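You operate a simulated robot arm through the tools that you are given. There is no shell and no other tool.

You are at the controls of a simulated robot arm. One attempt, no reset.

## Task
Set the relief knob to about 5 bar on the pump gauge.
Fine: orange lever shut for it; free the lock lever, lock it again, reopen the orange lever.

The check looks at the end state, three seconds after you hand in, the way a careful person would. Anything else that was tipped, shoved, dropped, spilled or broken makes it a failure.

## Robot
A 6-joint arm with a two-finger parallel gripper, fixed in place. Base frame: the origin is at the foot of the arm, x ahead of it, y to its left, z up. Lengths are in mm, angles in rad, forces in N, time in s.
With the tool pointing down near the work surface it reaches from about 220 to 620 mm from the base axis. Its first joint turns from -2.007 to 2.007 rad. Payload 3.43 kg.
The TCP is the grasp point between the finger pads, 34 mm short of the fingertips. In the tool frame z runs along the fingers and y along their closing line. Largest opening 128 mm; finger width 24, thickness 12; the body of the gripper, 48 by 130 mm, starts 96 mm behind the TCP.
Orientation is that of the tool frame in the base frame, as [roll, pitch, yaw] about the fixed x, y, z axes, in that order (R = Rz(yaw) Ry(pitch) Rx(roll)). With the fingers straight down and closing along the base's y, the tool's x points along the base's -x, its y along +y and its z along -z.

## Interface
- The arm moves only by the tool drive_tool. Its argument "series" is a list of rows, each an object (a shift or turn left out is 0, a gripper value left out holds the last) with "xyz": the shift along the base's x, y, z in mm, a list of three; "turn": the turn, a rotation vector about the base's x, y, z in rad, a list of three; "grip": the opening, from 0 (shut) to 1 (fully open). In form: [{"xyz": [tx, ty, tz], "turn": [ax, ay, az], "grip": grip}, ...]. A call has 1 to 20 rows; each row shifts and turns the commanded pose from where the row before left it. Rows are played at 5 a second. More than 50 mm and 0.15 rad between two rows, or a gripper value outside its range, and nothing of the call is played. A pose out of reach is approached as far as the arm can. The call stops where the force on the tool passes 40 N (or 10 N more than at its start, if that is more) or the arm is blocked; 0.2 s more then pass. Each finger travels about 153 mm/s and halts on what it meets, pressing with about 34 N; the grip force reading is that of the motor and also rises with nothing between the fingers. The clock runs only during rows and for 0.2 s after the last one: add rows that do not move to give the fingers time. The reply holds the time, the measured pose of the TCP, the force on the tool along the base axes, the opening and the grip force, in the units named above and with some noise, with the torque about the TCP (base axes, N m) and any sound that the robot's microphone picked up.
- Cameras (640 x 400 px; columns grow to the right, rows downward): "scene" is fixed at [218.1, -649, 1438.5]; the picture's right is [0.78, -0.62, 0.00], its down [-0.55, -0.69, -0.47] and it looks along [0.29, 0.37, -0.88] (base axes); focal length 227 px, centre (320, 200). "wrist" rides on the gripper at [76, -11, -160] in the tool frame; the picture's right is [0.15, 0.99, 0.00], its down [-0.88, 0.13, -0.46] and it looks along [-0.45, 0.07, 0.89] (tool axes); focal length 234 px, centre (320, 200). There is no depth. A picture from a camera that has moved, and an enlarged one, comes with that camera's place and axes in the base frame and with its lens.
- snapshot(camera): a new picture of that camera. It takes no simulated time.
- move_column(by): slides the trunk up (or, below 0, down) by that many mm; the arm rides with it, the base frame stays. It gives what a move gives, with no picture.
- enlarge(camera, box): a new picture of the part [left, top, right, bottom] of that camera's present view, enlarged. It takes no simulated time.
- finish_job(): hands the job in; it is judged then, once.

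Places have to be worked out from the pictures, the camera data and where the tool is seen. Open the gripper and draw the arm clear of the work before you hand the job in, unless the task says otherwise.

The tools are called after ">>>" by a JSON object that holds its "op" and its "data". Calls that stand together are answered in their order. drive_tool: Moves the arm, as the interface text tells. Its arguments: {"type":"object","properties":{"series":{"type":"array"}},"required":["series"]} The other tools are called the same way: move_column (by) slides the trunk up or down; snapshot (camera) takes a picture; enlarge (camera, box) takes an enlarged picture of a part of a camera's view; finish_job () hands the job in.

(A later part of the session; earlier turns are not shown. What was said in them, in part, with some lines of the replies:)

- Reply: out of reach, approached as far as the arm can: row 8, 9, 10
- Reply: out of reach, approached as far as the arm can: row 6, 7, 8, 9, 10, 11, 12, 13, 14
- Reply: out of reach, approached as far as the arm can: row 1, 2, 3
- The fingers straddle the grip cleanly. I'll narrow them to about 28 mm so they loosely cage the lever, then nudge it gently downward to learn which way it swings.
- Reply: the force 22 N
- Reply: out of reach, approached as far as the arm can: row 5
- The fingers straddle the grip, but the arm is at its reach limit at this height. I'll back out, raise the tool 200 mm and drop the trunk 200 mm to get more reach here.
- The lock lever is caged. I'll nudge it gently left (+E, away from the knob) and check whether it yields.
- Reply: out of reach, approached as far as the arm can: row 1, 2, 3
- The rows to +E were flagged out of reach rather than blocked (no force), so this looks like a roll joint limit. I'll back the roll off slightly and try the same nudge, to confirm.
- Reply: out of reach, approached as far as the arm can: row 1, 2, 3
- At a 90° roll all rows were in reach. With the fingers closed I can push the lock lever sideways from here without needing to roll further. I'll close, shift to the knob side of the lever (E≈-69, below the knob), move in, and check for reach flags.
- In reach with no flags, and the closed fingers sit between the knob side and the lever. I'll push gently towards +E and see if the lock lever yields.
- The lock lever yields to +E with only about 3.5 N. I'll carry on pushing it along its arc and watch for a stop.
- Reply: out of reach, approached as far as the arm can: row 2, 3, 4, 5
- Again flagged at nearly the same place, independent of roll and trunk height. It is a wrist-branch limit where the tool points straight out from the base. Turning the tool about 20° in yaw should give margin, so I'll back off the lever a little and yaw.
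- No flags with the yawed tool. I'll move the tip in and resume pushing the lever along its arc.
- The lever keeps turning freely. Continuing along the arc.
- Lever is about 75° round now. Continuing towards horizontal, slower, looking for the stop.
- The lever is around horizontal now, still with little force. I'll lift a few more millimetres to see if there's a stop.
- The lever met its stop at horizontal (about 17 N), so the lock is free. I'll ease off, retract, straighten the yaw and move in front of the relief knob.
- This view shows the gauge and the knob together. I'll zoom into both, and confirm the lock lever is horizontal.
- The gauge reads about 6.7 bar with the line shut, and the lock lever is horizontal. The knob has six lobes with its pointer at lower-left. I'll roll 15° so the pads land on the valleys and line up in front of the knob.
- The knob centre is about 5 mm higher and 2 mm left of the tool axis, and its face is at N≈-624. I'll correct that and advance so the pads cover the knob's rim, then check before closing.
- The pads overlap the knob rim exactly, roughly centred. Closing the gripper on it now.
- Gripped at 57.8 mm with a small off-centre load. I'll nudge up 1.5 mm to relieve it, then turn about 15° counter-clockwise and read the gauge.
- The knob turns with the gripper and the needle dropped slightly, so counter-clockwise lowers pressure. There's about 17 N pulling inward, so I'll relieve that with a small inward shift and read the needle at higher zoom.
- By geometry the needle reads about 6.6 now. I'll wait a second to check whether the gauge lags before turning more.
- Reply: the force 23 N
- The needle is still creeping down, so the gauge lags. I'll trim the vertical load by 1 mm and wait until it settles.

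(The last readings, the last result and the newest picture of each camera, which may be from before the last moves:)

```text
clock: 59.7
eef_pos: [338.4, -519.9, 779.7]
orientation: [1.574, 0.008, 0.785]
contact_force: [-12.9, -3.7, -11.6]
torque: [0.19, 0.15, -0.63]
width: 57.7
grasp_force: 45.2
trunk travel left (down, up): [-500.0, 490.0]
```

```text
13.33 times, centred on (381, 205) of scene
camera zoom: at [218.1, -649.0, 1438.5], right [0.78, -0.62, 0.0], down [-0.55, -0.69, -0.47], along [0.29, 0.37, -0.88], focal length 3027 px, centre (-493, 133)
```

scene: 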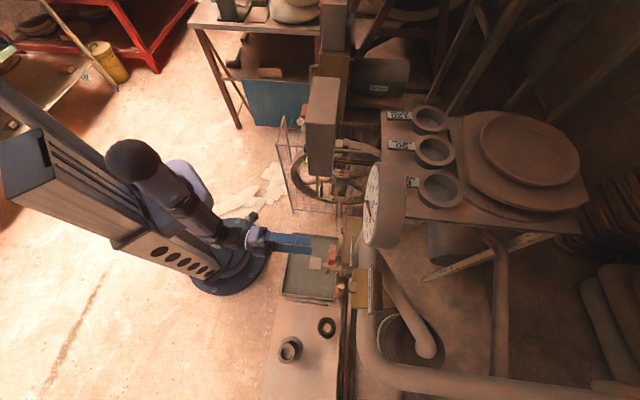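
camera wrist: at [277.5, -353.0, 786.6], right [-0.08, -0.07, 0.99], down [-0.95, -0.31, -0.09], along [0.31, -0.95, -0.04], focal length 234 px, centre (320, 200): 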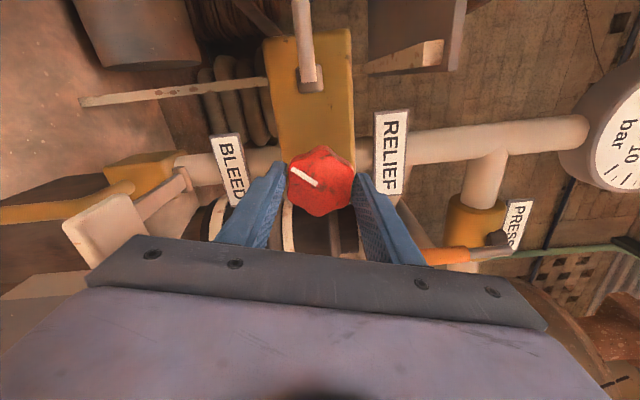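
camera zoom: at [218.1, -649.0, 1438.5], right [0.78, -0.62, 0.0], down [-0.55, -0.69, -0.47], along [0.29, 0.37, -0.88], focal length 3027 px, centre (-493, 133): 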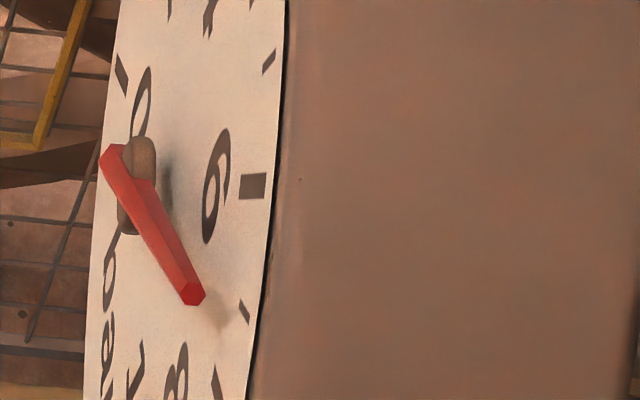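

Settled at about 6.5 bar: 15° gave roughly -0.25 bar, so about 90° more is needed. I'll turn another 30° counter-clockwise and watch the forces.

>>> {"op": "drive_tool", "data": {"series": [{"turn": [-0.0926, 0.0926, 0]}, {"turn": [-0.0926, 0.0926, 0]}, {"turn": [-0.0926, 0.0926, 0]}, {"turn": [-0.0926, 0.0926, 0]}, {}]}}

>>> {"op": "enlarge", "data": {"camera": "wrist", "box": [260, 120, 388, 220]}}

```text
clock: 60.9
eef_pos: [338.2, -520.5, 779.6]
orientation: [1.574, 0.536, 0.79]
contact_force: [-9.4, -3.5, -11.9]
torque: [-0.02, -0.04, -1.09]
width: 58.1
grasp_force: 44.9
trunk travel left (down, up): [-500.0, 490.0]
```

```text
4.00 times, centred on (324, 170) of wrist
camera zoom: at [265.5, -364.6, 731.5], right [0.45, 0.44, 0.78], down [-0.81, -0.17, 0.56], along [0.38, -0.88, 0.28], focal length 937 px, centre (304, 320)
```

zoom: 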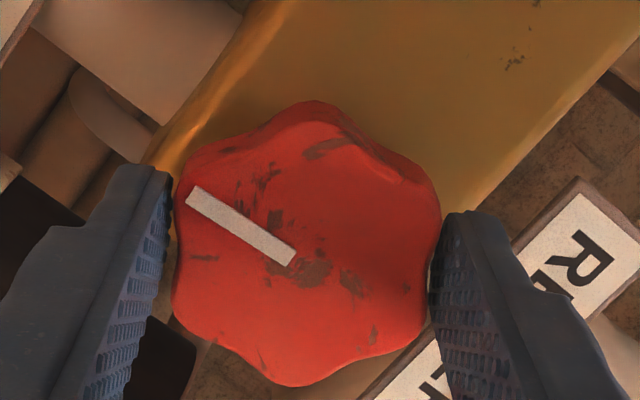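

The knob follows without slipping. I'll turn another 30°, then wait for the gauge to settle and read it.

>>> {"op": "drive_tool", "data": {"series": [{"xyz": [0, 0, -0.5], "turn": [-0.0926, 0.0926, 0]}, {"turn": [-0.0926, 0.0926, 0]}, {"turn": [-0.0926, 0.0926, 0]}, {"turn": [-0.0926, 0.0926, 0]}, {}, {}, {}, {}, {}, {}, {}, {}]}}

>>> {"op": "enlarge", "data": {"camera": "scene", "box": [365, 190, 397, 220]}}

>>> {"op": "enlarge", "data": {"camera": "wrist", "box": [260, 120, 388, 220]}}

```text
clock: 63.5
eef_pos: [337.7, -521.2, 779.5]
orientation: [1.58, 1.057, 0.794]
contact_force: [-2.7, -9.2, -10.1]
torque: [0.42, 0.43, 0.28]
width: 58.0
grasp_force: 45.0
trunk travel left (down, up): [-500.0, 490.0]
```

```text
13.33 times, centred on (381, 205) of scene
camera zoom: at [218.1, -649.0, 1438.5], right [0.78, -0.62, 0.0], down [-0.55, -0.69, -0.47], along [0.29, 0.37, -0.88], focal length 3027 px, centre (-493, 133)
```

zoom: 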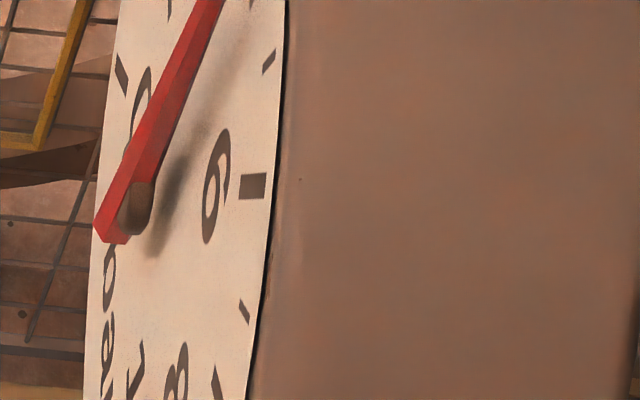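

```text
4.00 times, centred on (324, 170) of wrist
camera zoom: at [242.7, -387.3, 708.3], right [0.66, 0.66, 0.36], down [-0.55, 0.09, 0.83], along [0.52, -0.75, 0.42], focal length 937 px, centre (304, 320)
```

zoom: 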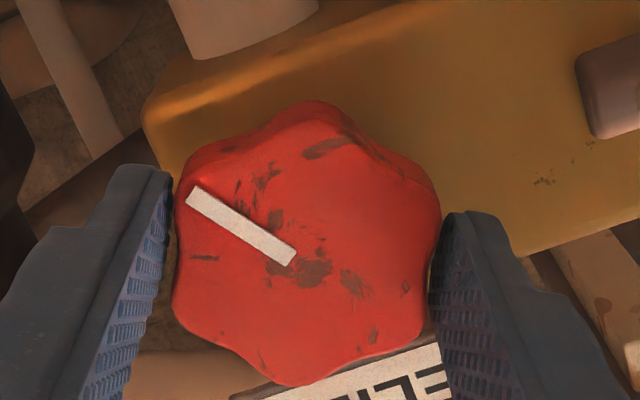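

The needle is now near straight up, about 5 bar. I'll wait longer for it to settle and read it with the tip in frame.

>>> {"op": "drive_tool", "data": {"series": [{}, {}, {}, {}, {}, {}, {}, {}, {}, {}]}}

>>> {"op": "enlarge", "data": {"camera": "scene", "box": [360, 165, 408, 215]}}

```text
clock: 65.7
eef_pos: [338.3, -520.2, 780.1]
orientation: [1.58, 1.058, 0.795]
contact_force: [-2.0, -7.9, -10.2]
torque: [0.15, 0.16, -0.12]
width: 57.6
grasp_force: 45.5
trunk travel left (down, up): [-500.0, 490.0]
```

```text
8.00 times, centred on (384, 190) of scene
camera zoom: at [218.1, -649.0, 1438.5], right [0.78, -0.62, 0.0], down [-0.55, -0.69, -0.47], along [0.29, 0.37, -0.88], focal length 1816 px, centre (-192, 280)
```

zoom: 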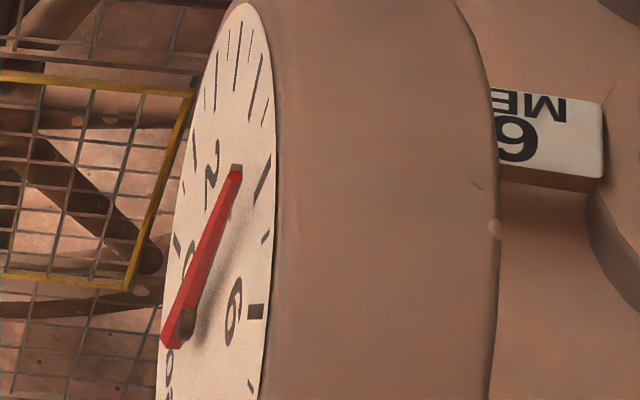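

The needle geometry gives 5.0 bar, and it matches the projected tick positions and has stopped moving. I'll open the gripper gently and back straight off the knob.

>>> {"op": "drive_tool", "data": {"series": [{"grip": 0.5}, {"grip": 0.62}, {}, {"xyz": [-12, 12, 0]}, {"xyz": [-14, 14, 0]}, {"xyz": [-14, 14, 0]}, {"xyz": [-14, 14, 0]}, {}]}}

>>> {"op": "enlarge", "data": {"camera": "scene", "box": [360, 165, 408, 215]}}

>>> {"op": "snapshot", "data": {"camera": "wrist"}}

```text
clock: 67.5
eef_pos: [284.8, -466.5, 781.6]
orientation: [1.573, 1.059, 0.787]
contact_force: [-0.2, -1.5, -0.5]
torque: [0.01, 0.0, 0.0]
width: 79.5
grasp_force: 0.0
trunk travel left (down, up): [-500.0, 490.0]
```

```text
8.00 times, centred on (384, 190) of scene
camera zoom: at [218.1, -649.0, 1438.5], right [0.78, -0.62, 0.0], down [-0.55, -0.69, -0.47], along [0.29, 0.37, -0.88], focal length 1816 px, centre (-192, 280)
```

zoom: 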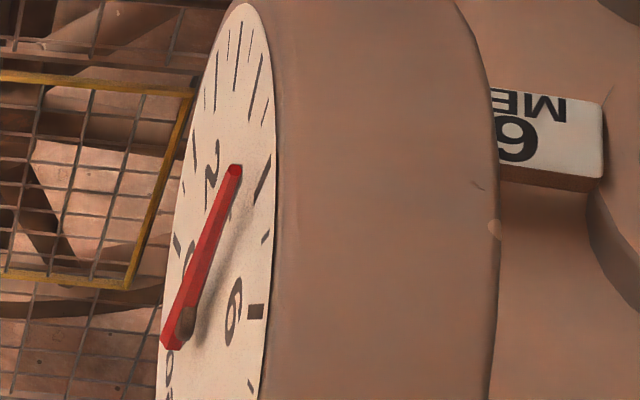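

```text
taken
camera wrist: at [190.2, -332.6, 709.3], right [0.66, 0.66, 0.36], down [-0.55, 0.1, 0.83], along [0.52, -0.74, 0.43], focal length 234 px, centre (320, 200)
```

wrist: 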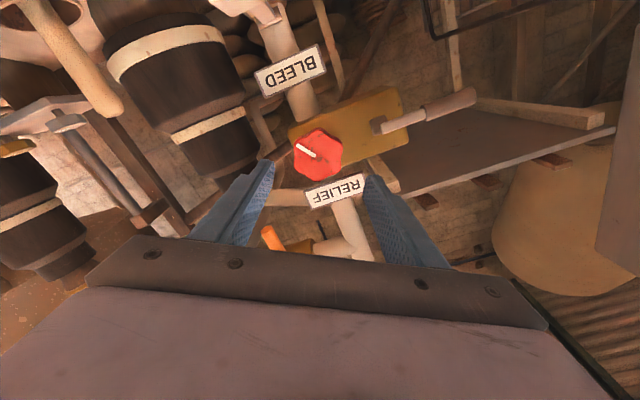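

Still reading 5.0 after release. Next is relocking: I'll roll back to 90°, close the fingers, rise above the lock lever and yaw 20° as before, ready to push it down from above.

>>> {"op": "drive_tool", "data": {"series": [{"turn": [0.1058, -0.1058, 0], "grip": 0}, {"turn": [0.1058, -0.1058, 0]}, {"turn": [0.1058, -0.1058, 0]}, {"turn": [0.1058, -0.1058, 0]}, {"xyz": [10, 10, 10], "turn": [0.1058, -0.1058, 0]}, {"xyz": [15, 15, 15], "turn": [0.1058, -0.1058, 0]}, {"xyz": [15, 15, 15], "turn": [0.1058, -0.1058, 0]}, {"xyz": [15, 15, 4], "turn": [0, 0, 0.117]}, {"xyz": [10, 15, 0], "turn": [0, 0, 0.117]}, {"xyz": [5, 12, 0], "turn": [0, 0, 0.117]}, {}]}}

>>> {"op": "snapshot", "data": {"camera": "wrist"}}

>>> {"op": "enlarge", "data": {"camera": "scene", "box": [250, 180, 378, 260]}}

```text
clock: 69.9
eef_pos: [353.2, -379.6, 825.8]
orientation: [1.57, 0.015, 1.139]
contact_force: [-0.5, -0.3, 0.7]
torque: [-0.02, 0.01, 0.01]
width: 0.0
grasp_force: 33.3
trunk travel left (down, up): [-500.0, 490.0]
```

```text
taken
camera wrist: at [239.5, -243.5, 812.3], right [0.07, 0.14, 0.99], down [-0.78, -0.61, 0.14], along [0.62, -0.78, 0.07], focal length 234 px, centre (320, 200)
```

wrist: 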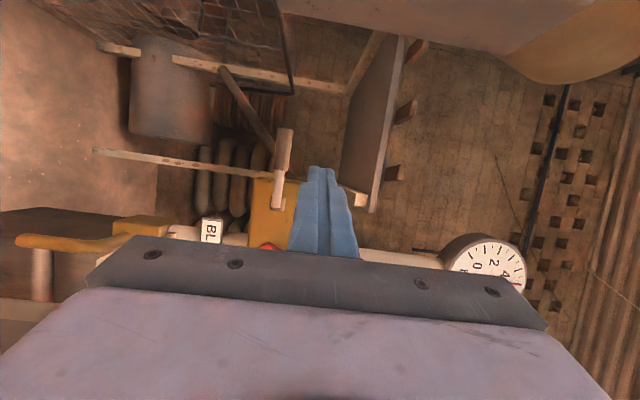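

```text
5.00 times, centred on (314, 220) of scene
camera zoom: at [218.1, -649.0, 1438.5], right [0.78, -0.62, 0.0], down [-0.55, -0.69, -0.47], along [0.29, 0.37, -0.88], focal length 1135 px, centre (350, 100)
```

zoom: 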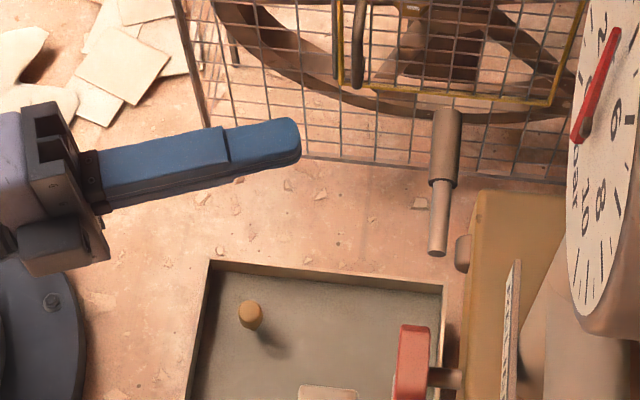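

The lock lever lies horizontal at z≈781, from its pivot at E≈-45 out to about +40, and the gauge needle still points to 5. I'll move the closed tips in above it, stopping about 12 mm clear.

>>> {"op": "drive_tool", "data": {"series": [{"xyz": [31.4, -14.6, -3]}, {"xyz": [31.4, -14.6, -4]}, {"xyz": [31.4, -14.6, -4]}, {}]}}

>>> {"op": "enlarge", "data": {"camera": "wrist", "box": [220, 60, 460, 280]}}

>>> {"op": "enlarge", "data": {"camera": "scene", "box": [250, 180, 378, 260]}}

```text
clock: 70.9
eef_pos: [449.2, -428.1, 811.1]
orientation: [1.569, 0.012, 1.138]
contact_force: [0.5, 0.2, 0.1]
torque: [-0.01, 0.0, 0.0]
width: 0.0
grasp_force: 33.0
trunk travel left (down, up): [-500.0, 490.0]
```

```text
1.82 times, centred on (340, 170) of wrist
camera zoom: at [334.8, -291.2, 798.6], right [0.07, 0.14, 0.99], down [-0.78, -0.61, 0.14], along [0.62, -0.78, 0.07], focal length 426 px, centre (284, 254)
```

zoom: 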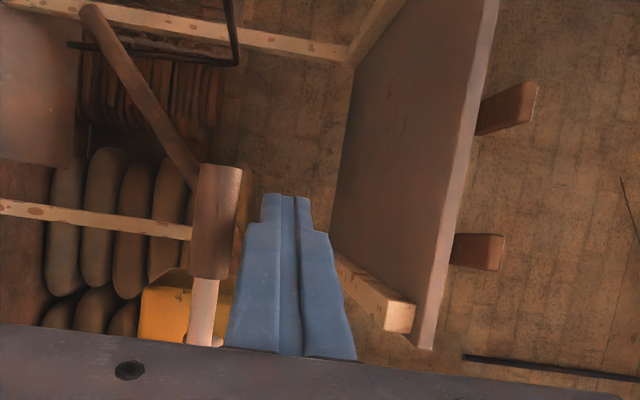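

```text
5.00 times, centred on (314, 220) of scene
camera zoom: at [218.1, -649.0, 1438.5], right [0.78, -0.62, 0.0], down [-0.55, -0.69, -0.47], along [0.29, 0.37, -0.88], focal length 1135 px, centre (350, 100)
```

zoom: 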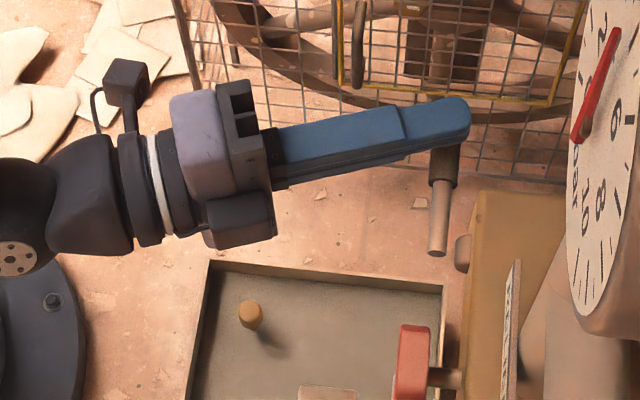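

Tips are above the grip, well overlapped. I'll push down along the arc in short steps.

>>> {"op": "drive_tool", "data": {"series": [{"xyz": [-1.6, 2.6, -9.2]}, {"xyz": [0.5, 0.5, -9.2]}, {"xyz": [0.4, 0.4, -6.6]}, {"xyz": [0.4, 0.4, -6.7]}, {}]}}

>>> {"op": "enlarge", "data": {"camera": "wrist", "box": [220, 60, 460, 280]}}

```text
clock: 72.1
eef_pos: [447.8, -423.4, 782.2]
orientation: [1.57, 0.012, 1.138]
contact_force: [-0.7, 0.0, 1.1]
torque: [-0.01, 0.02, -0.03]
width: 0.0
grasp_force: 32.7
trunk travel left (down, up): [-500.0, 490.0]
```

```text
1.82 times, centred on (340, 170) of wrist
camera zoom: at [333.9, -286.6, 769.0], right [0.07, 0.14, 0.99], down [-0.78, -0.61, 0.14], along [0.62, -0.78, 0.07], focal length 426 px, centre (284, 254)
```

zoom: 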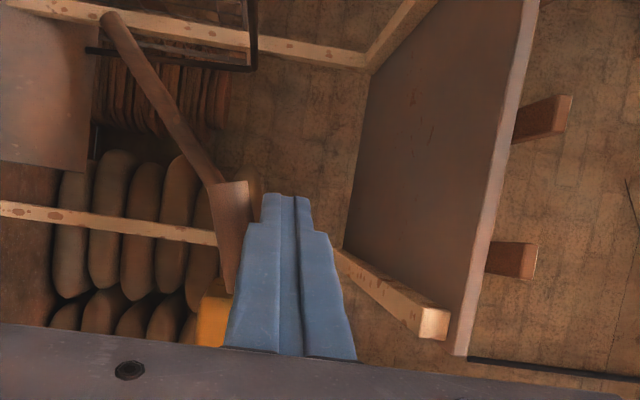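

The lever is coming down with about 1 N. Continuing the arc.

>>> {"op": "drive_tool", "data": {"series": [{"xyz": [-0.5, -0.5, -8]}, {"xyz": [-0.6, -0.6, -8]}, {"xyz": [-1.5, -1.5, -7]}, {"xyz": [-1.6, -1.6, -7]}, {}]}}

>>> {"op": "drive_tool", "data": {"series": [{"xyz": [-2.7, -2.7, -6.6]}, {"xyz": [-2.7, -2.7, -6.6]}, {"xyz": [-3.7, -3.7, -5.8]}, {"xyz": [-3.8, -3.8, -5.8]}, {}]}}

>>> {"op": "enlarge", "data": {"camera": "wrist", "box": [220, 60, 460, 280]}}

>>> {"op": "enlarge", "data": {"camera": "scene", "box": [250, 180, 378, 260]}}

```text
clock: 73.3
eef_pos: [444.2, -426.2, 753.1]
orientation: [1.571, 0.013, 1.138]
contact_force: [-0.3, -0.1, 1.5]
torque: [-0.01, -0.01, 0.0]
width: 0.0
grasp_force: 33.2
trunk travel left (down, up): [-500.0, 490.0]
```

```text
clock: 74.5
eef_pos: [430.0, -439.6, 729.3]
orientation: [1.572, 0.012, 1.138]
contact_force: [-0.7, -0.4, 0.9]
torque: [0.0, -0.02, -0.01]
width: 0.0
grasp_force: 33.6
trunk travel left (down, up): [-500.0, 490.0]
```

```text
1.82 times, centred on (340, 170) of wrist
camera zoom: at [316.0, -302.5, 716.2], right [0.07, 0.14, 0.99], down [-0.78, -0.61, 0.14], along [0.62, -0.78, 0.07], focal length 426 px, centre (284, 254)
```

zoom: 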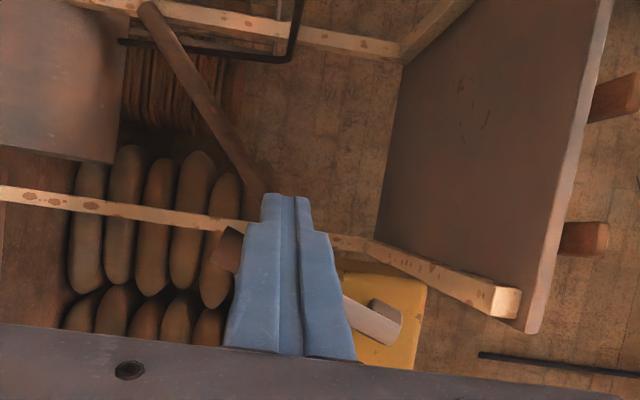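

```text
5.00 times, centred on (314, 220) of scene
camera zoom: at [218.1, -649.0, 1438.5], right [0.78, -0.62, 0.0], down [-0.55, -0.69, -0.47], along [0.29, 0.37, -0.88], focal length 1135 px, centre (350, 100)
```

zoom: 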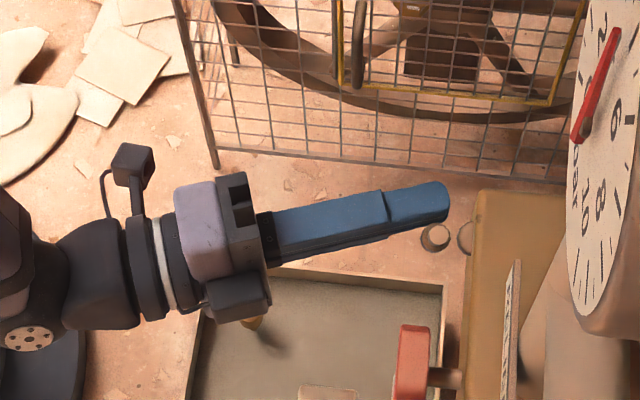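

Lever is roughly 20° from hanging. I'll push it the rest of the way towards -E until it reaches its locked stop.

>>> {"op": "drive_tool", "data": {"series": [{"xyz": [-4.8, -4.8, -4.5]}, {"xyz": [-4.8, -4.8, -4.5]}, {"xyz": [-3.6, -3.6, -2]}, {"xyz": [-3.6, -3.6, -2]}, {}]}}

>>> {"op": "enlarge", "data": {"camera": "wrist", "box": [220, 60, 460, 280]}}

```text
clock: 75.7
eef_pos: [414.5, -455.2, 715.0]
orientation: [1.569, 0.014, 1.141]
contact_force: [6.1, 7.6, 2.9]
torque: [-0.09, -0.1, 0.22]
width: 0.0
grasp_force: 33.2
trunk travel left (down, up): [-500.0, 490.0]
```

```text
1.82 times, centred on (340, 170) of wrist
camera zoom: at [300.0, -318.5, 701.7], right [0.07, 0.15, 0.99], down [-0.78, -0.61, 0.14], along [0.62, -0.78, 0.07], focal length 426 px, centre (284, 254)
```

zoom: 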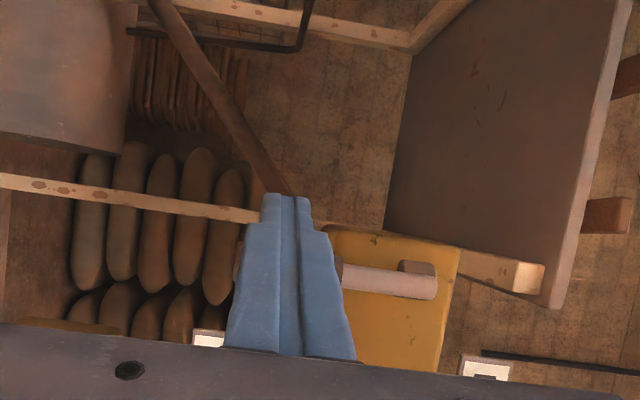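

Resistance is building (about 10 N) with the lever nearly vertical, so it's at or near its stop. I'll press a couple more millimetres to seat it.

>>> {"op": "drive_tool", "data": {"series": [{"xyz": [-1.5, -1.5, 0]}, {"xyz": [-1.2, -1.2, 0]}, {}]}}

>>> {"op": "enlarge", "data": {"camera": "scene", "box": [360, 165, 408, 215]}}

```text
clock: 76.5
eef_pos: [413.5, -455.7, 715.2]
orientation: [1.574, 0.015, 1.148]
contact_force: [15.8, 17.7, 1.4]
torque: [-0.08, -0.18, 0.58]
width: 0.3
grasp_force: 33.6
trunk travel left (down, up): [-500.0, 490.0]
```

```text
8.00 times, centred on (384, 190) of scene
camera zoom: at [218.1, -649.0, 1438.5], right [0.78, -0.62, 0.0], down [-0.55, -0.69, -0.47], along [0.29, 0.37, -0.88], focal length 1816 px, centre (-192, 280)
```

zoom: 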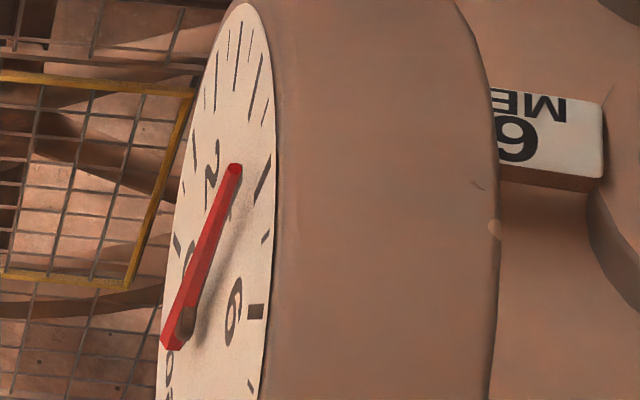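

The lever is firmly on its locked stop (24 N, no further movement) and the needle is unchanged at 5. I'll ease off, back out along the tool axis and check the lever and gauge.

>>> {"op": "drive_tool", "data": {"series": [{"xyz": [5, 5, 0]}, {"xyz": [-30, 14, 0]}, {"xyz": [-30, 14, 0]}, {"xyz": [-30, 14, 0]}, {"xyz": [-15, 7, 20], "turn": [0, 0, -0.117]}, {"xyz": [-15, -10, 20], "turn": [0, 0, -0.117]}, {"xyz": [-15, -20, 20], "turn": [0, 0, -0.117]}, {}]}}

>>> {"op": "snapshot", "data": {"camera": "wrist"}}

>>> {"op": "enlarge", "data": {"camera": "scene", "box": [300, 190, 428, 270]}}

```text
clock: 78.3
eef_pos: [281.7, -433.7, 775.5]
orientation: [1.569, 0.013, 0.786]
contact_force: [0.3, -0.1, 0.2]
torque: [-0.01, 0.01, -0.01]
width: 0.0
grasp_force: 32.9
trunk travel left (down, up): [-500.0, 490.0]
```

```text
taken
camera wrist: at [221.8, -266.8, 761.7], right [0.11, 0.11, 0.99], down [-0.94, -0.3, 0.14], along [0.31, -0.95, 0.07], focal length 234 px, centre (320, 200)
```

wrist: 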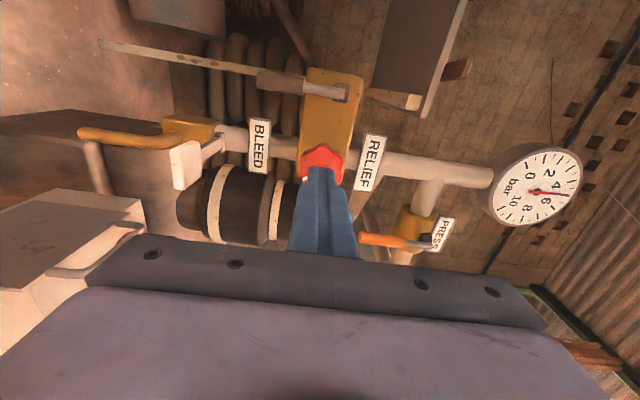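

```text
5.00 times, centred on (364, 230) of scene
camera zoom: at [218.1, -649.0, 1438.5], right [0.78, -0.62, 0.0], down [-0.55, -0.69, -0.47], along [0.29, 0.37, -0.88], focal length 1135 px, centre (100, 50)
```

zoom: 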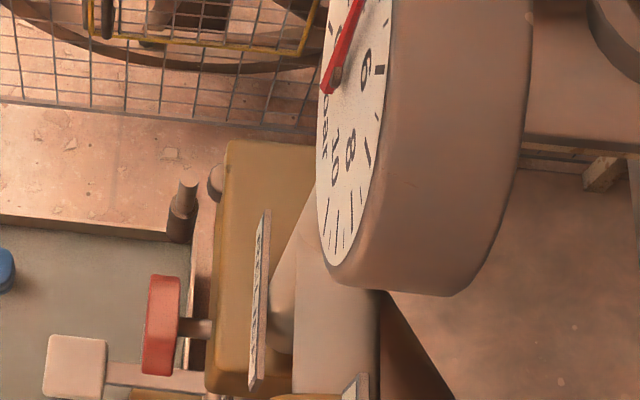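

I'll read the gauge from the wrist camera too, as an independent check, and compare the lock lever with its original hanging position.

>>> {"op": "enlarge", "data": {"camera": "wrist", "box": [480, 135, 592, 235]}}

>>> {"op": "enlarge", "data": {"camera": "wrist", "box": [240, 50, 400, 200]}}

>>> {"op": "enlarge", "data": {"camera": "scene", "box": [322, 215, 370, 245]}}

```text
4.00 times, centred on (536, 185) of wrist
camera zoom: at [221.8, -266.8, 761.7], right [0.11, 0.11, 0.99], down [-0.94, -0.3, 0.14], along [0.31, -0.95, 0.07], focal length 937 px, centre (-544, 260)
```

zoom: 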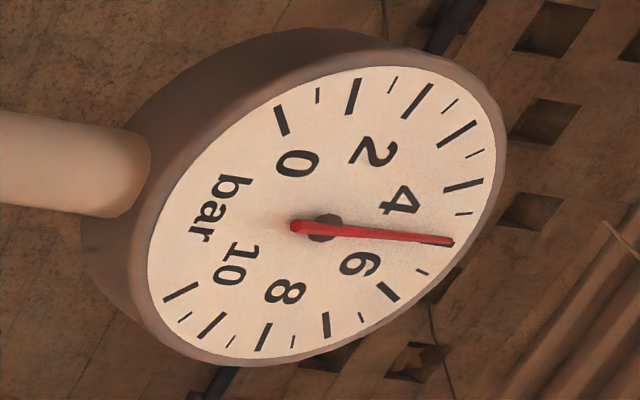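

```text
2.67 times, centred on (320, 125) of wrist
camera zoom: at [221.8, -266.8, 761.7], right [0.11, 0.11, 0.99], down [-0.94, -0.3, 0.14], along [0.31, -0.95, 0.07], focal length 624 px, centre (320, 400)
```

zoom: 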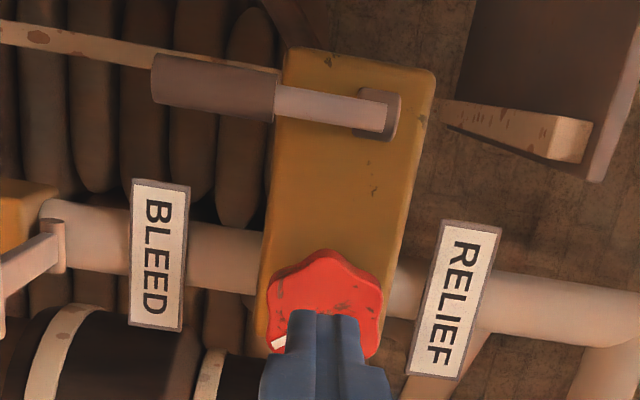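

```text
13.33 times, centred on (346, 230) of scene
camera zoom: at [218.1, -649.0, 1438.5], right [0.78, -0.62, 0.0], down [-0.55, -0.69, -0.47], along [0.29, 0.37, -0.88], focal length 3027 px, centre (-27, -200)
```

zoom: 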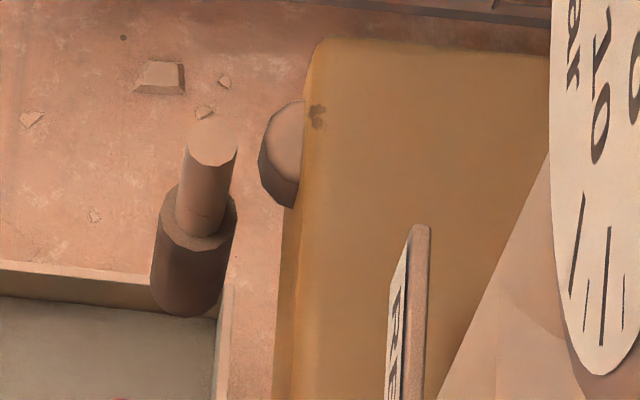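

From the wrist camera the needle sits on the 5-bar tick, and the lock lever looks identical to its original locked position. Now for reopening the orange lever: I'll raise the trunk back 200 mm to the configuration that worked there.

>>> {"op": "move_column", "data": {"by": 200}}

>>> {"op": "drive_tool", "data": {"series": [{"xyz": [-14, -30.1, -29]}, {"xyz": [-14, -30.1, -29]}, {"xyz": [-14, -30.1, -29]}, {}]}}

>>> {"op": "snapshot", "data": {"camera": "wrist"}}

>>> {"op": "enlarge", "data": {"camera": "scene", "box": [260, 220, 420, 320]}}

```text
clock: 80.5
eef_pos: [283.4, -433.9, 973.6]
orientation: [1.57, 0.012, 0.787]
contact_force: [0.3, 0.8, 0.7]
torque: [-0.01, -0.02, -0.03]
width: 0.0
grasp_force: 32.9
trunk travel left (down, up): [-700.0, 290.0]
```

```text
clock: 81.5
eef_pos: [239.3, -522.9, 884.9]
orientation: [1.571, 0.013, 0.788]
contact_force: [-0.6, -0.5, -0.5]
torque: [0.03, 0.02, 0.01]
width: 0.1
grasp_force: 32.9
trunk travel left (down, up): [-700.0, 290.0]
```

```text
taken
camera wrist: at [178.9, -355.8, 872.2], right [0.11, 0.11, 0.99], down [-0.94, -0.3, 0.14], along [0.31, -0.95, 0.07], focal length 234 px, centre (320, 200)
```

wrist: 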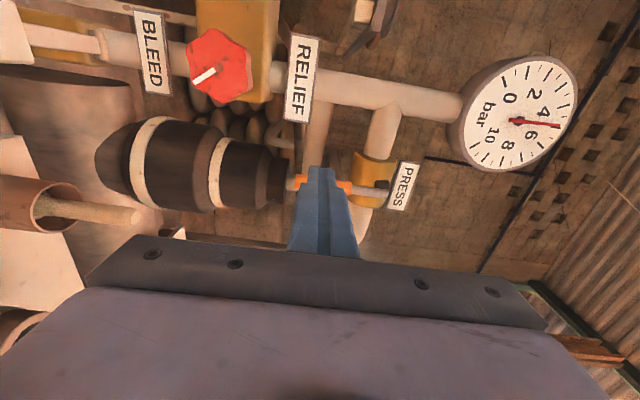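

```text
4.00 times, centred on (340, 270) of scene
camera zoom: at [218.1, -649.0, 1438.5], right [0.78, -0.62, 0.0], down [-0.55, -0.69, -0.47], along [0.29, 0.37, -0.88], focal length 908 px, centre (240, -80)
```

zoom: 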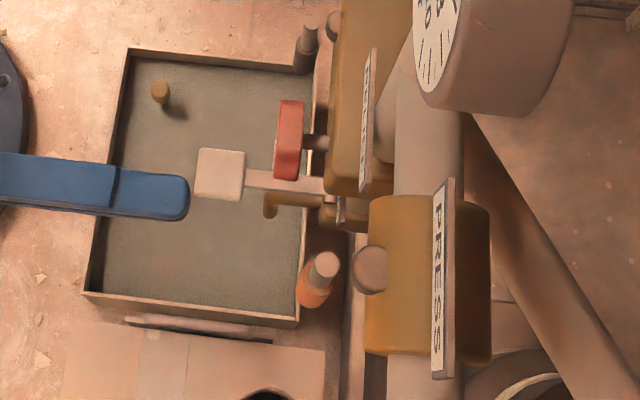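

The orange lever hangs at E≈-240 and the closed tips are at E≈-200, to its left. I'll slide in to N≈-626 beside it.

>>> {"op": "drive_tool", "data": {"series": [{"xyz": [15.4, -15.4, 1]}, {"xyz": [15.4, -15.4, 1]}, {"xyz": [15.4, -15.4, 1]}, {"xyz": [15, -15, 0.5]}, {}]}}

>>> {"op": "enlarge", "data": {"camera": "wrist", "box": [220, 60, 460, 260]}}

>>> {"op": "enlarge", "data": {"camera": "scene", "box": [260, 220, 420, 320]}}

```text
clock: 82.7
eef_pos: [300.9, -584.5, 891.0]
orientation: [1.57, 0.014, 0.785]
contact_force: [-0.4, -0.6, 0.4]
torque: [0.0, 0.01, 0.01]
width: 0.1
grasp_force: 32.4
trunk travel left (down, up): [-700.0, 290.0]
```

```text
2.00 times, centred on (340, 160) of wrist
camera zoom: at [240.1, -416.8, 877.9], right [0.11, 0.11, 0.99], down [-0.94, -0.3, 0.14], along [0.31, -0.95, 0.07], focal length 468 px, centre (280, 280)
```

zoom: 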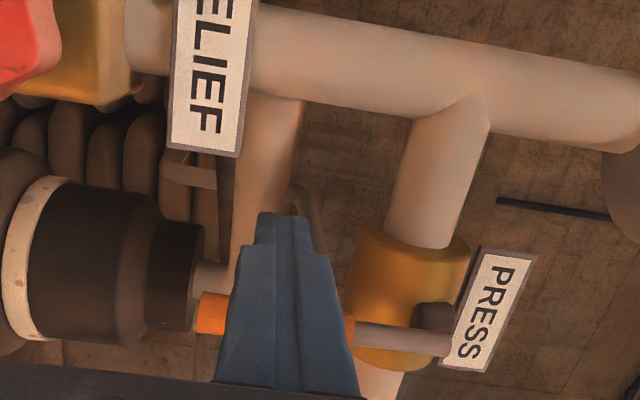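

```text
4.00 times, centred on (340, 270) of scene
camera zoom: at [218.1, -649.0, 1438.5], right [0.78, -0.62, 0.0], down [-0.55, -0.69, -0.47], along [0.29, 0.37, -0.88], focal length 908 px, centre (240, -80)
```

zoom: 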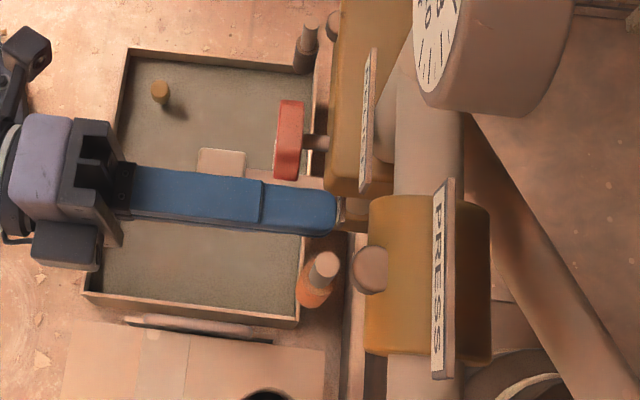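

No contact yet. I'll push the lever toward -E along its arc in short steps.

>>> {"op": "drive_tool", "data": {"series": [{"xyz": [-6.8, -6.8, -2]}, {"xyz": [-6.8, -6.8, -2]}, {"xyz": [-4.8, -4.8, -1.2]}, {"xyz": [-4.8, -4.8, -1.2]}, {}]}}

>>> {"op": "enlarge", "data": {"camera": "wrist", "box": [220, 60, 460, 260]}}

```text
clock: 83.9
eef_pos: [278.0, -609.1, 884.7]
orientation: [1.571, 0.013, 0.787]
contact_force: [1.7, 0.2, 0.5]
torque: [-0.01, 0.0, 0.05]
width: 0.0
grasp_force: 33.2
trunk travel left (down, up): [-700.0, 290.0]
```

```text
2.00 times, centred on (340, 160) of wrist
camera zoom: at [217.9, -442.4, 871.7], right [0.11, 0.11, 0.99], down [-0.94, -0.3, 0.14], along [0.31, -0.95, 0.07], focal length 468 px, centre (280, 280)
```

zoom: 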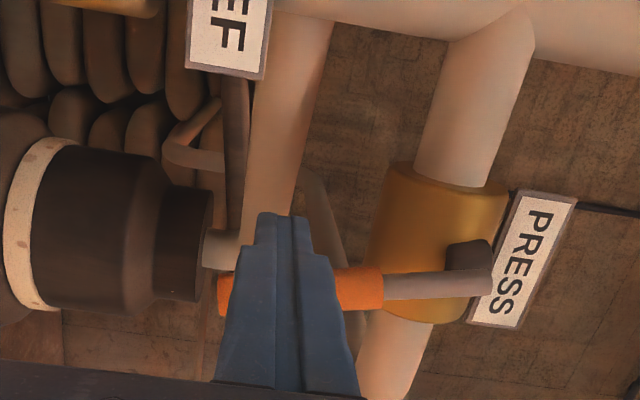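

The lever is moving with the tips at under 2 N. Continuing the arc.

>>> {"op": "drive_tool", "data": {"series": [{"xyz": [-5.2, -5.2, 0.2]}, {"xyz": [-5.2, -5.2, 0.2]}, {"xyz": [-5.2, -5.2, 1.6]}, {"xyz": [-5.2, -5.2, 1.6]}, {}]}}

>>> {"op": "drive_tool", "data": {"series": [{"xyz": [-5.1, -5.1, 3.2]}, {"xyz": [-5.1, -5.1, 3.3]}, {"xyz": [-4.6, -4.6, 4.9]}, {"xyz": [-4.6, -4.6, 4.9]}, {}]}}

>>> {"op": "enlarge", "data": {"camera": "wrist", "box": [220, 60, 460, 260]}}

```text
clock: 85.1
eef_pos: [257.9, -628.5, 887.7]
orientation: [1.57, 0.013, 0.788]
contact_force: [1.4, -0.1, 0.1]
torque: [0.01, 0.02, 0.07]
width: 0.2
grasp_force: 33.2
trunk travel left (down, up): [-700.0, 290.0]
```

```text
clock: 86.3
eef_pos: [239.7, -649.2, 903.3]
orientation: [1.572, 0.013, 0.786]
contact_force: [2.3, 0.9, -0.5]
torque: [0.01, 0.03, 0.08]
width: 0.0
grasp_force: 32.7
trunk travel left (down, up): [-700.0, 290.0]
```

```text
2.00 times, centred on (340, 160) of wrist
camera zoom: at [177.9, -480.8, 890.7], right [0.11, 0.11, 0.99], down [-0.94, -0.3, 0.14], along [0.31, -0.95, 0.07], focal length 468 px, centre (280, 280)
```

zoom: 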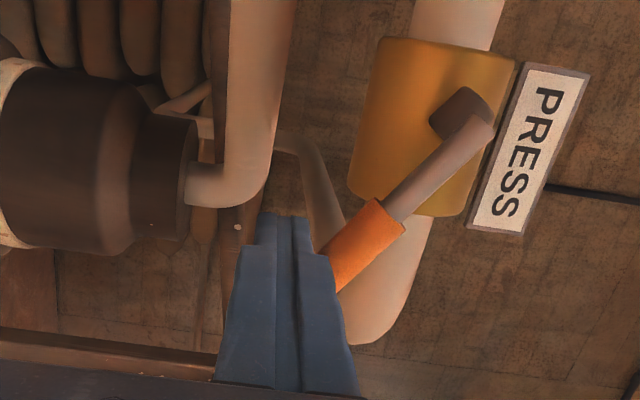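

More than halfway back. Continuing upward towards horizontal.

>>> {"op": "drive_tool", "data": {"series": [{"xyz": [-3.9, -3.9, 6.5]}, {"xyz": [-3.9, -3.9, 6.5]}, {"xyz": [-2.8, -2.8, 7.8]}, {"xyz": [-2.8, -2.8, 7.8]}, {}]}}

>>> {"op": "enlarge", "data": {"camera": "wrist", "box": [220, 60, 460, 260]}}

```text
clock: 87.5
eef_pos: [225.7, -663.5, 932.6]
orientation: [1.57, 0.012, 0.788]
contact_force: [1.4, 2.0, -1.8]
torque: [0.01, 0.02, 0.01]
width: 0.0
grasp_force: 32.7
trunk travel left (down, up): [-700.0, 290.0]
```

```text
2.00 times, centred on (340, 160) of wrist
camera zoom: at [165.1, -495.7, 920.4], right [0.11, 0.11, 0.99], down [-0.94, -0.3, 0.14], along [0.31, -0.95, 0.07], focal length 468 px, centre (280, 280)
```

zoom: 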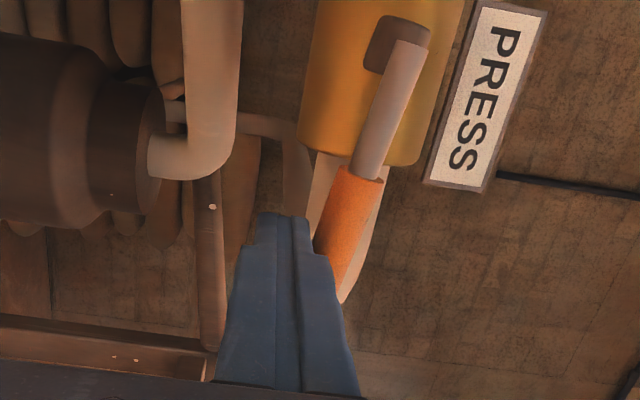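

Nearly horizontal now. I'll lift the last bit slowly until it seats on the open stop.

>>> {"op": "drive_tool", "data": {"series": [{"xyz": [-1, -1, 4.5]}, {"xyz": [-0.5, -0.5, 4.5]}, {"xyz": [0, 0, 3]}, {}]}}

>>> {"op": "enlarge", "data": {"camera": "wrist", "box": [220, 60, 460, 260]}}

```text
clock: 88.5
eef_pos: [222.6, -665.1, 945.1]
orientation: [1.571, 0.013, 0.786]
contact_force: [1.9, 0.1, -1.7]
torque: [0.05, 0.03, 0.04]
width: 0.0
grasp_force: 33.3
trunk travel left (down, up): [-700.0, 290.0]
```

```text
2.00 times, centred on (340, 160) of wrist
camera zoom: at [162.2, -497.9, 932.1], right [0.11, 0.11, 0.99], down [-0.94, -0.3, 0.14], along [0.31, -0.95, 0.07], focal length 468 px, centre (280, 280)
```

zoom: 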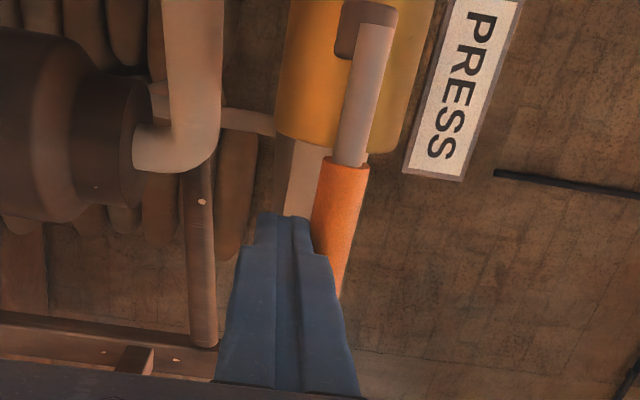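

No stop yet (about 2 N). A little more, in small increments.

>>> {"op": "drive_tool", "data": {"series": [{"xyz": [0, 0, 2.5]}, {"xyz": [0, 0, 2]}, {}]}}

>>> {"op": "drive_tool", "data": {"series": [{"xyz": [0, 0, 1.5]}, {"xyz": [0, 0, 1]}, {}]}}

>>> {"op": "enlarge", "data": {"camera": "wrist", "box": [220, 60, 460, 260]}}

```text
clock: 89.3
eef_pos: [223.0, -665.4, 944.8]
orientation: [1.576, 0.008, 0.786]
contact_force: [-4.1, 0.6, -12.6]
torque: [0.21, 0.1, -0.09]
width: 0.0
grasp_force: 33.1
trunk travel left (down, up): [-700.0, 290.0]
```

```text
clock: 90.1
eef_pos: [221.9, -665.1, 945.7]
orientation: [1.582, 0.007, 0.784]
contact_force: [-8.7, 5.4, -21.4]
torque: [0.29, 0.19, -0.04]
width: 0.0
grasp_force: 32.8
trunk travel left (down, up): [-700.0, 290.0]
```

```text
2.00 times, centred on (340, 160) of wrist
camera zoom: at [162.9, -497.7, 935.4], right [0.12, 0.1, 0.99], down [-0.94, -0.3, 0.14], along [0.31, -0.95, 0.06], focal length 468 px, centre (280, 280)
```

zoom: 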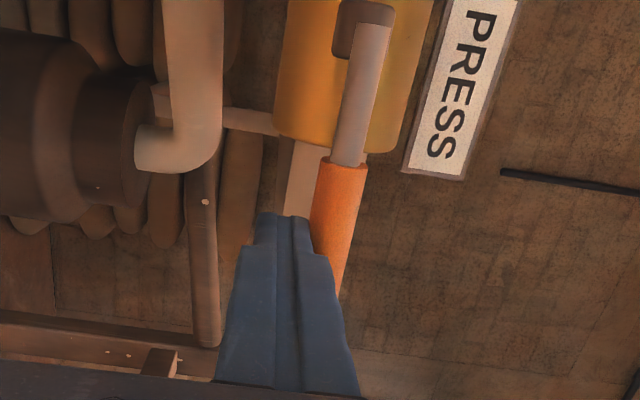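

The lever is on its open stop (21 N with no further motion). I'll drop away, back straight out, open the gripper, and inspect everything.

>>> {"op": "drive_tool", "data": {"series": [{"xyz": [0, 0, -8]}, {"xyz": [-15, 15, -2]}, {"xyz": [-20, 20, 0]}, {"xyz": [-20, 20, 0]}, {"xyz": [-25, 25, 0]}, {"xyz": [-25, 25, 0], "grip": 0.6}, {}, {}]}}

>>> {"op": "snapshot", "data": {"camera": "wrist"}}

>>> {"op": "enlarge", "data": {"camera": "scene", "box": [260, 220, 420, 320]}}

>>> {"op": "enlarge", "data": {"camera": "scene", "box": [325, 265, 389, 345]}}

>>> {"op": "enlarge", "data": {"camera": "scene", "box": [360, 165, 408, 215]}}

```text
clock: 91.9
eef_pos: [121.8, -560.1, 942.3]
orientation: [1.571, 0.012, 0.789]
contact_force: [0.1, 0.4, 0.1]
torque: [-0.02, -0.01, 0.0]
width: 77.0
grasp_force: 0.1
trunk travel left (down, up): [-700.0, 290.0]
```

```text
taken
camera wrist: at [60.4, -392.5, 929.3], right [0.11, 0.11, 0.99], down [-0.94, -0.3, 0.14], along [0.31, -0.95, 0.07], focal length 234 px, centre (320, 200)
```

wrist: 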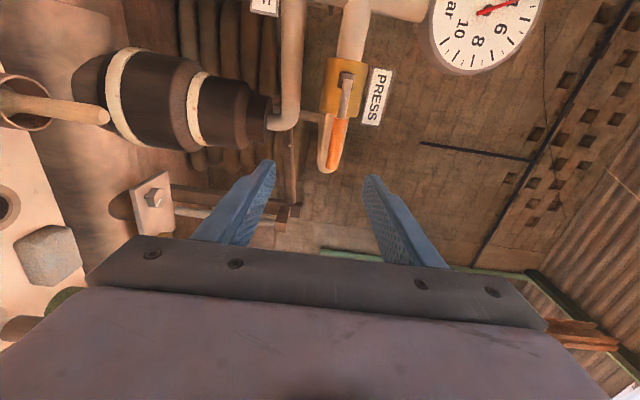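

```text
4.00 times, centred on (340, 270) of scene
camera zoom: at [218.1, -649.0, 1438.5], right [0.78, -0.62, 0.0], down [-0.55, -0.69, -0.47], along [0.29, 0.37, -0.88], focal length 908 px, centre (240, -80)
```

zoom: 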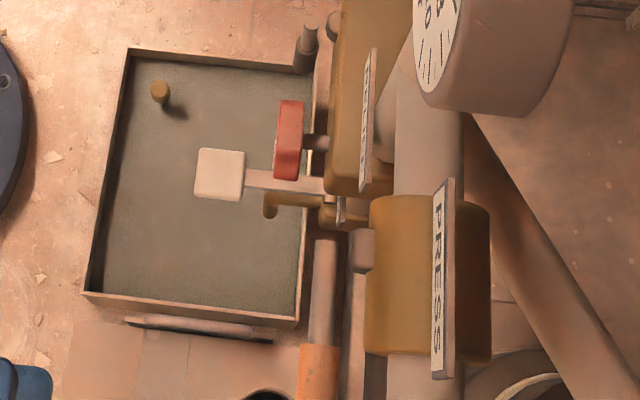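

```text
5.00 times, centred on (357, 305) of scene
camera zoom: at [218.1, -649.0, 1438.5], right [0.78, -0.62, 0.0], down [-0.55, -0.69, -0.47], along [0.29, 0.37, -0.88], focal length 1135 px, centre (135, -325)
```

zoom: 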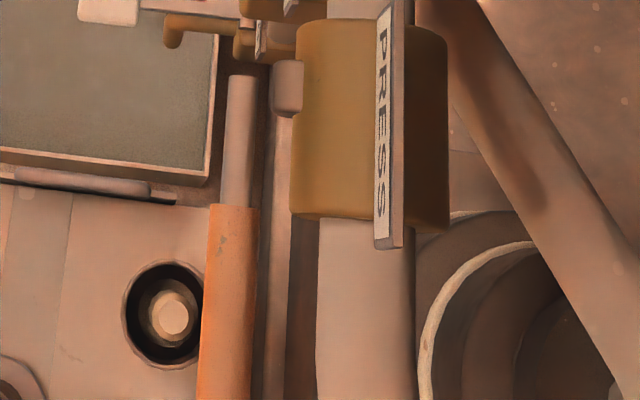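

```text
8.00 times, centred on (384, 190) of scene
camera zoom: at [218.1, -649.0, 1438.5], right [0.78, -0.62, 0.0], down [-0.55, -0.69, -0.47], along [0.29, 0.37, -0.88], focal length 1816 px, centre (-192, 280)
```

zoom: 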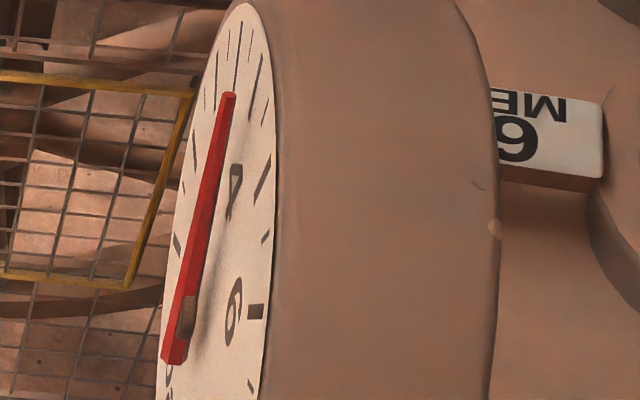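

The orange lever is back along the pipe, and the gauge is falling to its open-line value as expected. I'll compare the lever tip and surroundings with the very first pictures.

>>> {"op": "enlarge", "data": {"camera": "scene", "box": [240, 280, 400, 380]}}

>>> {"op": "enlarge", "data": {"camera": "wrist", "box": [290, 40, 410, 190]}}

>>> {"op": "snapshot", "data": {"camera": "scene"}}

```text
4.00 times, centred on (320, 330) of scene
camera zoom: at [218.1, -649.0, 1438.5], right [0.78, -0.62, 0.0], down [-0.55, -0.69, -0.47], along [0.29, 0.37, -0.88], focal length 908 px, centre (320, -320)
```

zoom: 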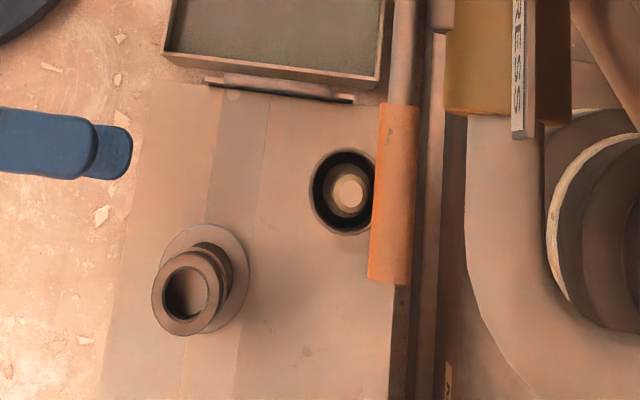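

```text
2.67 times, centred on (350, 115) of wrist
camera zoom: at [60.4, -392.5, 929.3], right [0.11, 0.11, 0.99], down [-0.94, -0.3, 0.14], along [0.31, -0.95, 0.07], focal length 624 px, centre (240, 427)
```

zoom: 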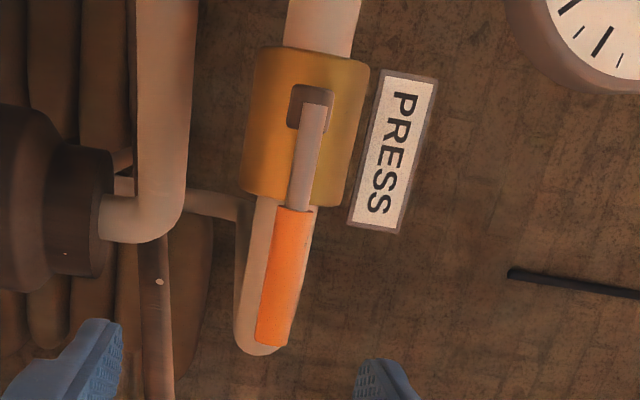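

```text
taken
```

scene: 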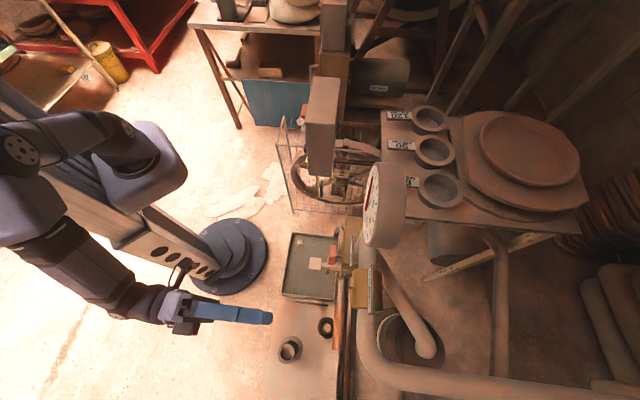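

The lever matches its original position pixel for pixel. I'll draw the arm further back, then take a final look at the gauge, knob and lock lever.

>>> {"op": "drive_tool", "data": {"series": [{"xyz": [-10, 20, 15]}, {"xyz": [-10, 20, 15]}, {"xyz": [-10, 20, 15]}, {"xyz": [0, 10, 10]}, {}, {}, {}, {}, {}, {}]}}

>>> {"op": "snapshot", "data": {"camera": "wrist"}}

>>> {"op": "enlarge", "data": {"camera": "scene", "box": [360, 165, 408, 215]}}

>>> {"op": "enlarge", "data": {"camera": "scene", "box": [270, 130, 430, 230]}}

>>> {"op": "enlarge", "data": {"camera": "scene", "box": [260, 220, 420, 320]}}

```text
clock: 94.1
eef_pos: [105.8, -498.3, 997.8]
orientation: [1.572, 0.013, 0.785]
contact_force: [0.6, 0.3, 0.1]
torque: [-0.02, -0.01, -0.01]
width: 76.9
grasp_force: 0.1
out of reach, approached as far as the arm can: row 3, 4
trunk travel left (down, up): [-700.0, 290.0]
```

```text
taken
camera wrist: at [45.6, -330.9, 984.4], right [0.11, 0.11, 0.99], down [-0.94, -0.3, 0.14], along [0.31, -0.95, 0.07], focal length 234 px, centre (320, 200)
```

wrist: 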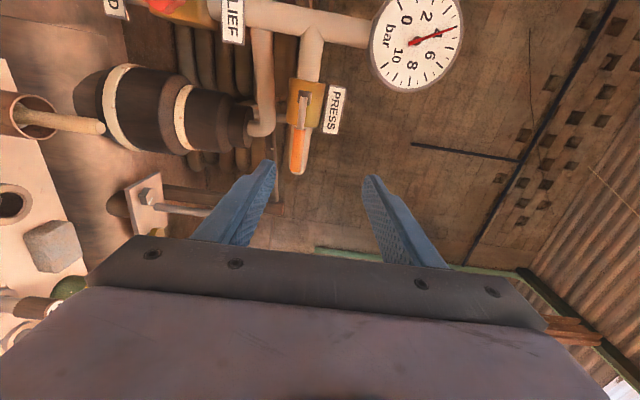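

```text
8.00 times, centred on (384, 190) of scene
camera zoom: at [218.1, -649.0, 1438.5], right [0.78, -0.62, 0.0], down [-0.55, -0.69, -0.47], along [0.29, 0.37, -0.88], focal length 1816 px, centre (-192, 280)
```

zoom: 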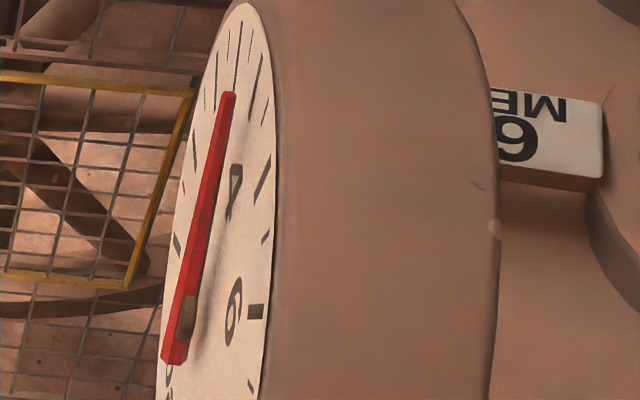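

```text
4.00 times, centred on (350, 180) of scene
camera zoom: at [218.1, -649.0, 1438.5], right [0.78, -0.62, 0.0], down [-0.55, -0.69, -0.47], along [0.29, 0.37, -0.88], focal length 908 px, centre (200, 280)
```

zoom: 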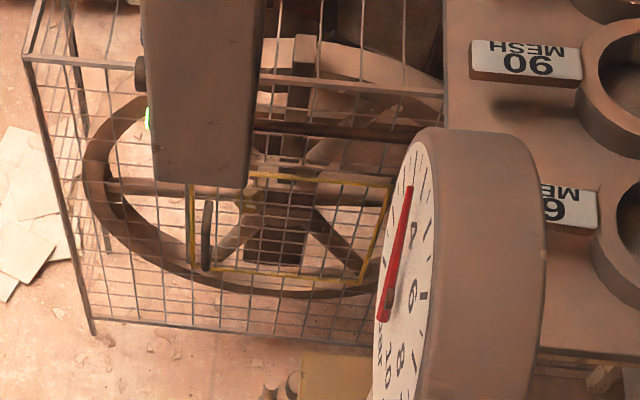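

```text
4.00 times, centred on (340, 270) of scene
camera zoom: at [218.1, -649.0, 1438.5], right [0.78, -0.62, 0.0], down [-0.55, -0.69, -0.47], along [0.29, 0.37, -0.88], focal length 908 px, centre (240, -80)
```

zoom: 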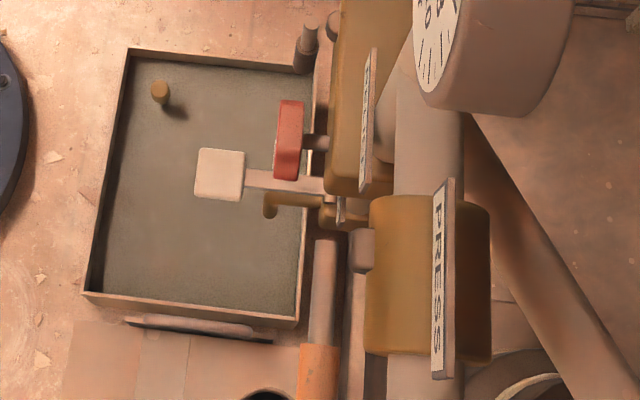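

With the line open the gauge is back at its original 4 bar. The relief was set to 5.0 with the line shut, the lock lever is down on its stop, the orange lever is open, and the bleed, pump panel and surroundings look unchanged. The gripper is open and the arm is clear, so I'm handing in.

>>> {"op": "finish_job", "data": {}}

```text
The job is handed in.
```

The relief knob is set to about 5 bar. I read it on the pump gauge with the orange lever shut and the needle settled, and it still read 5 after I locked the knob.

- **Starting point:** with the orange lever shut, the relief setting read about 6.7 bar. About 75° counter-clockwise brought it down to 5.
- **Lock lever:** I freed it for the adjustment, then pushed it back down against its stop, in the same position as before.
- **Orange lever:** it is open again, against its stop and in its original position. The gauge now shows about 4 bar, the same as before I started, because the line is open.
- **Everything else:** the bleed lever and pump panel were not touched, and I saw nothing else disturbed. The gripper is open and the arm is clear of the panel.
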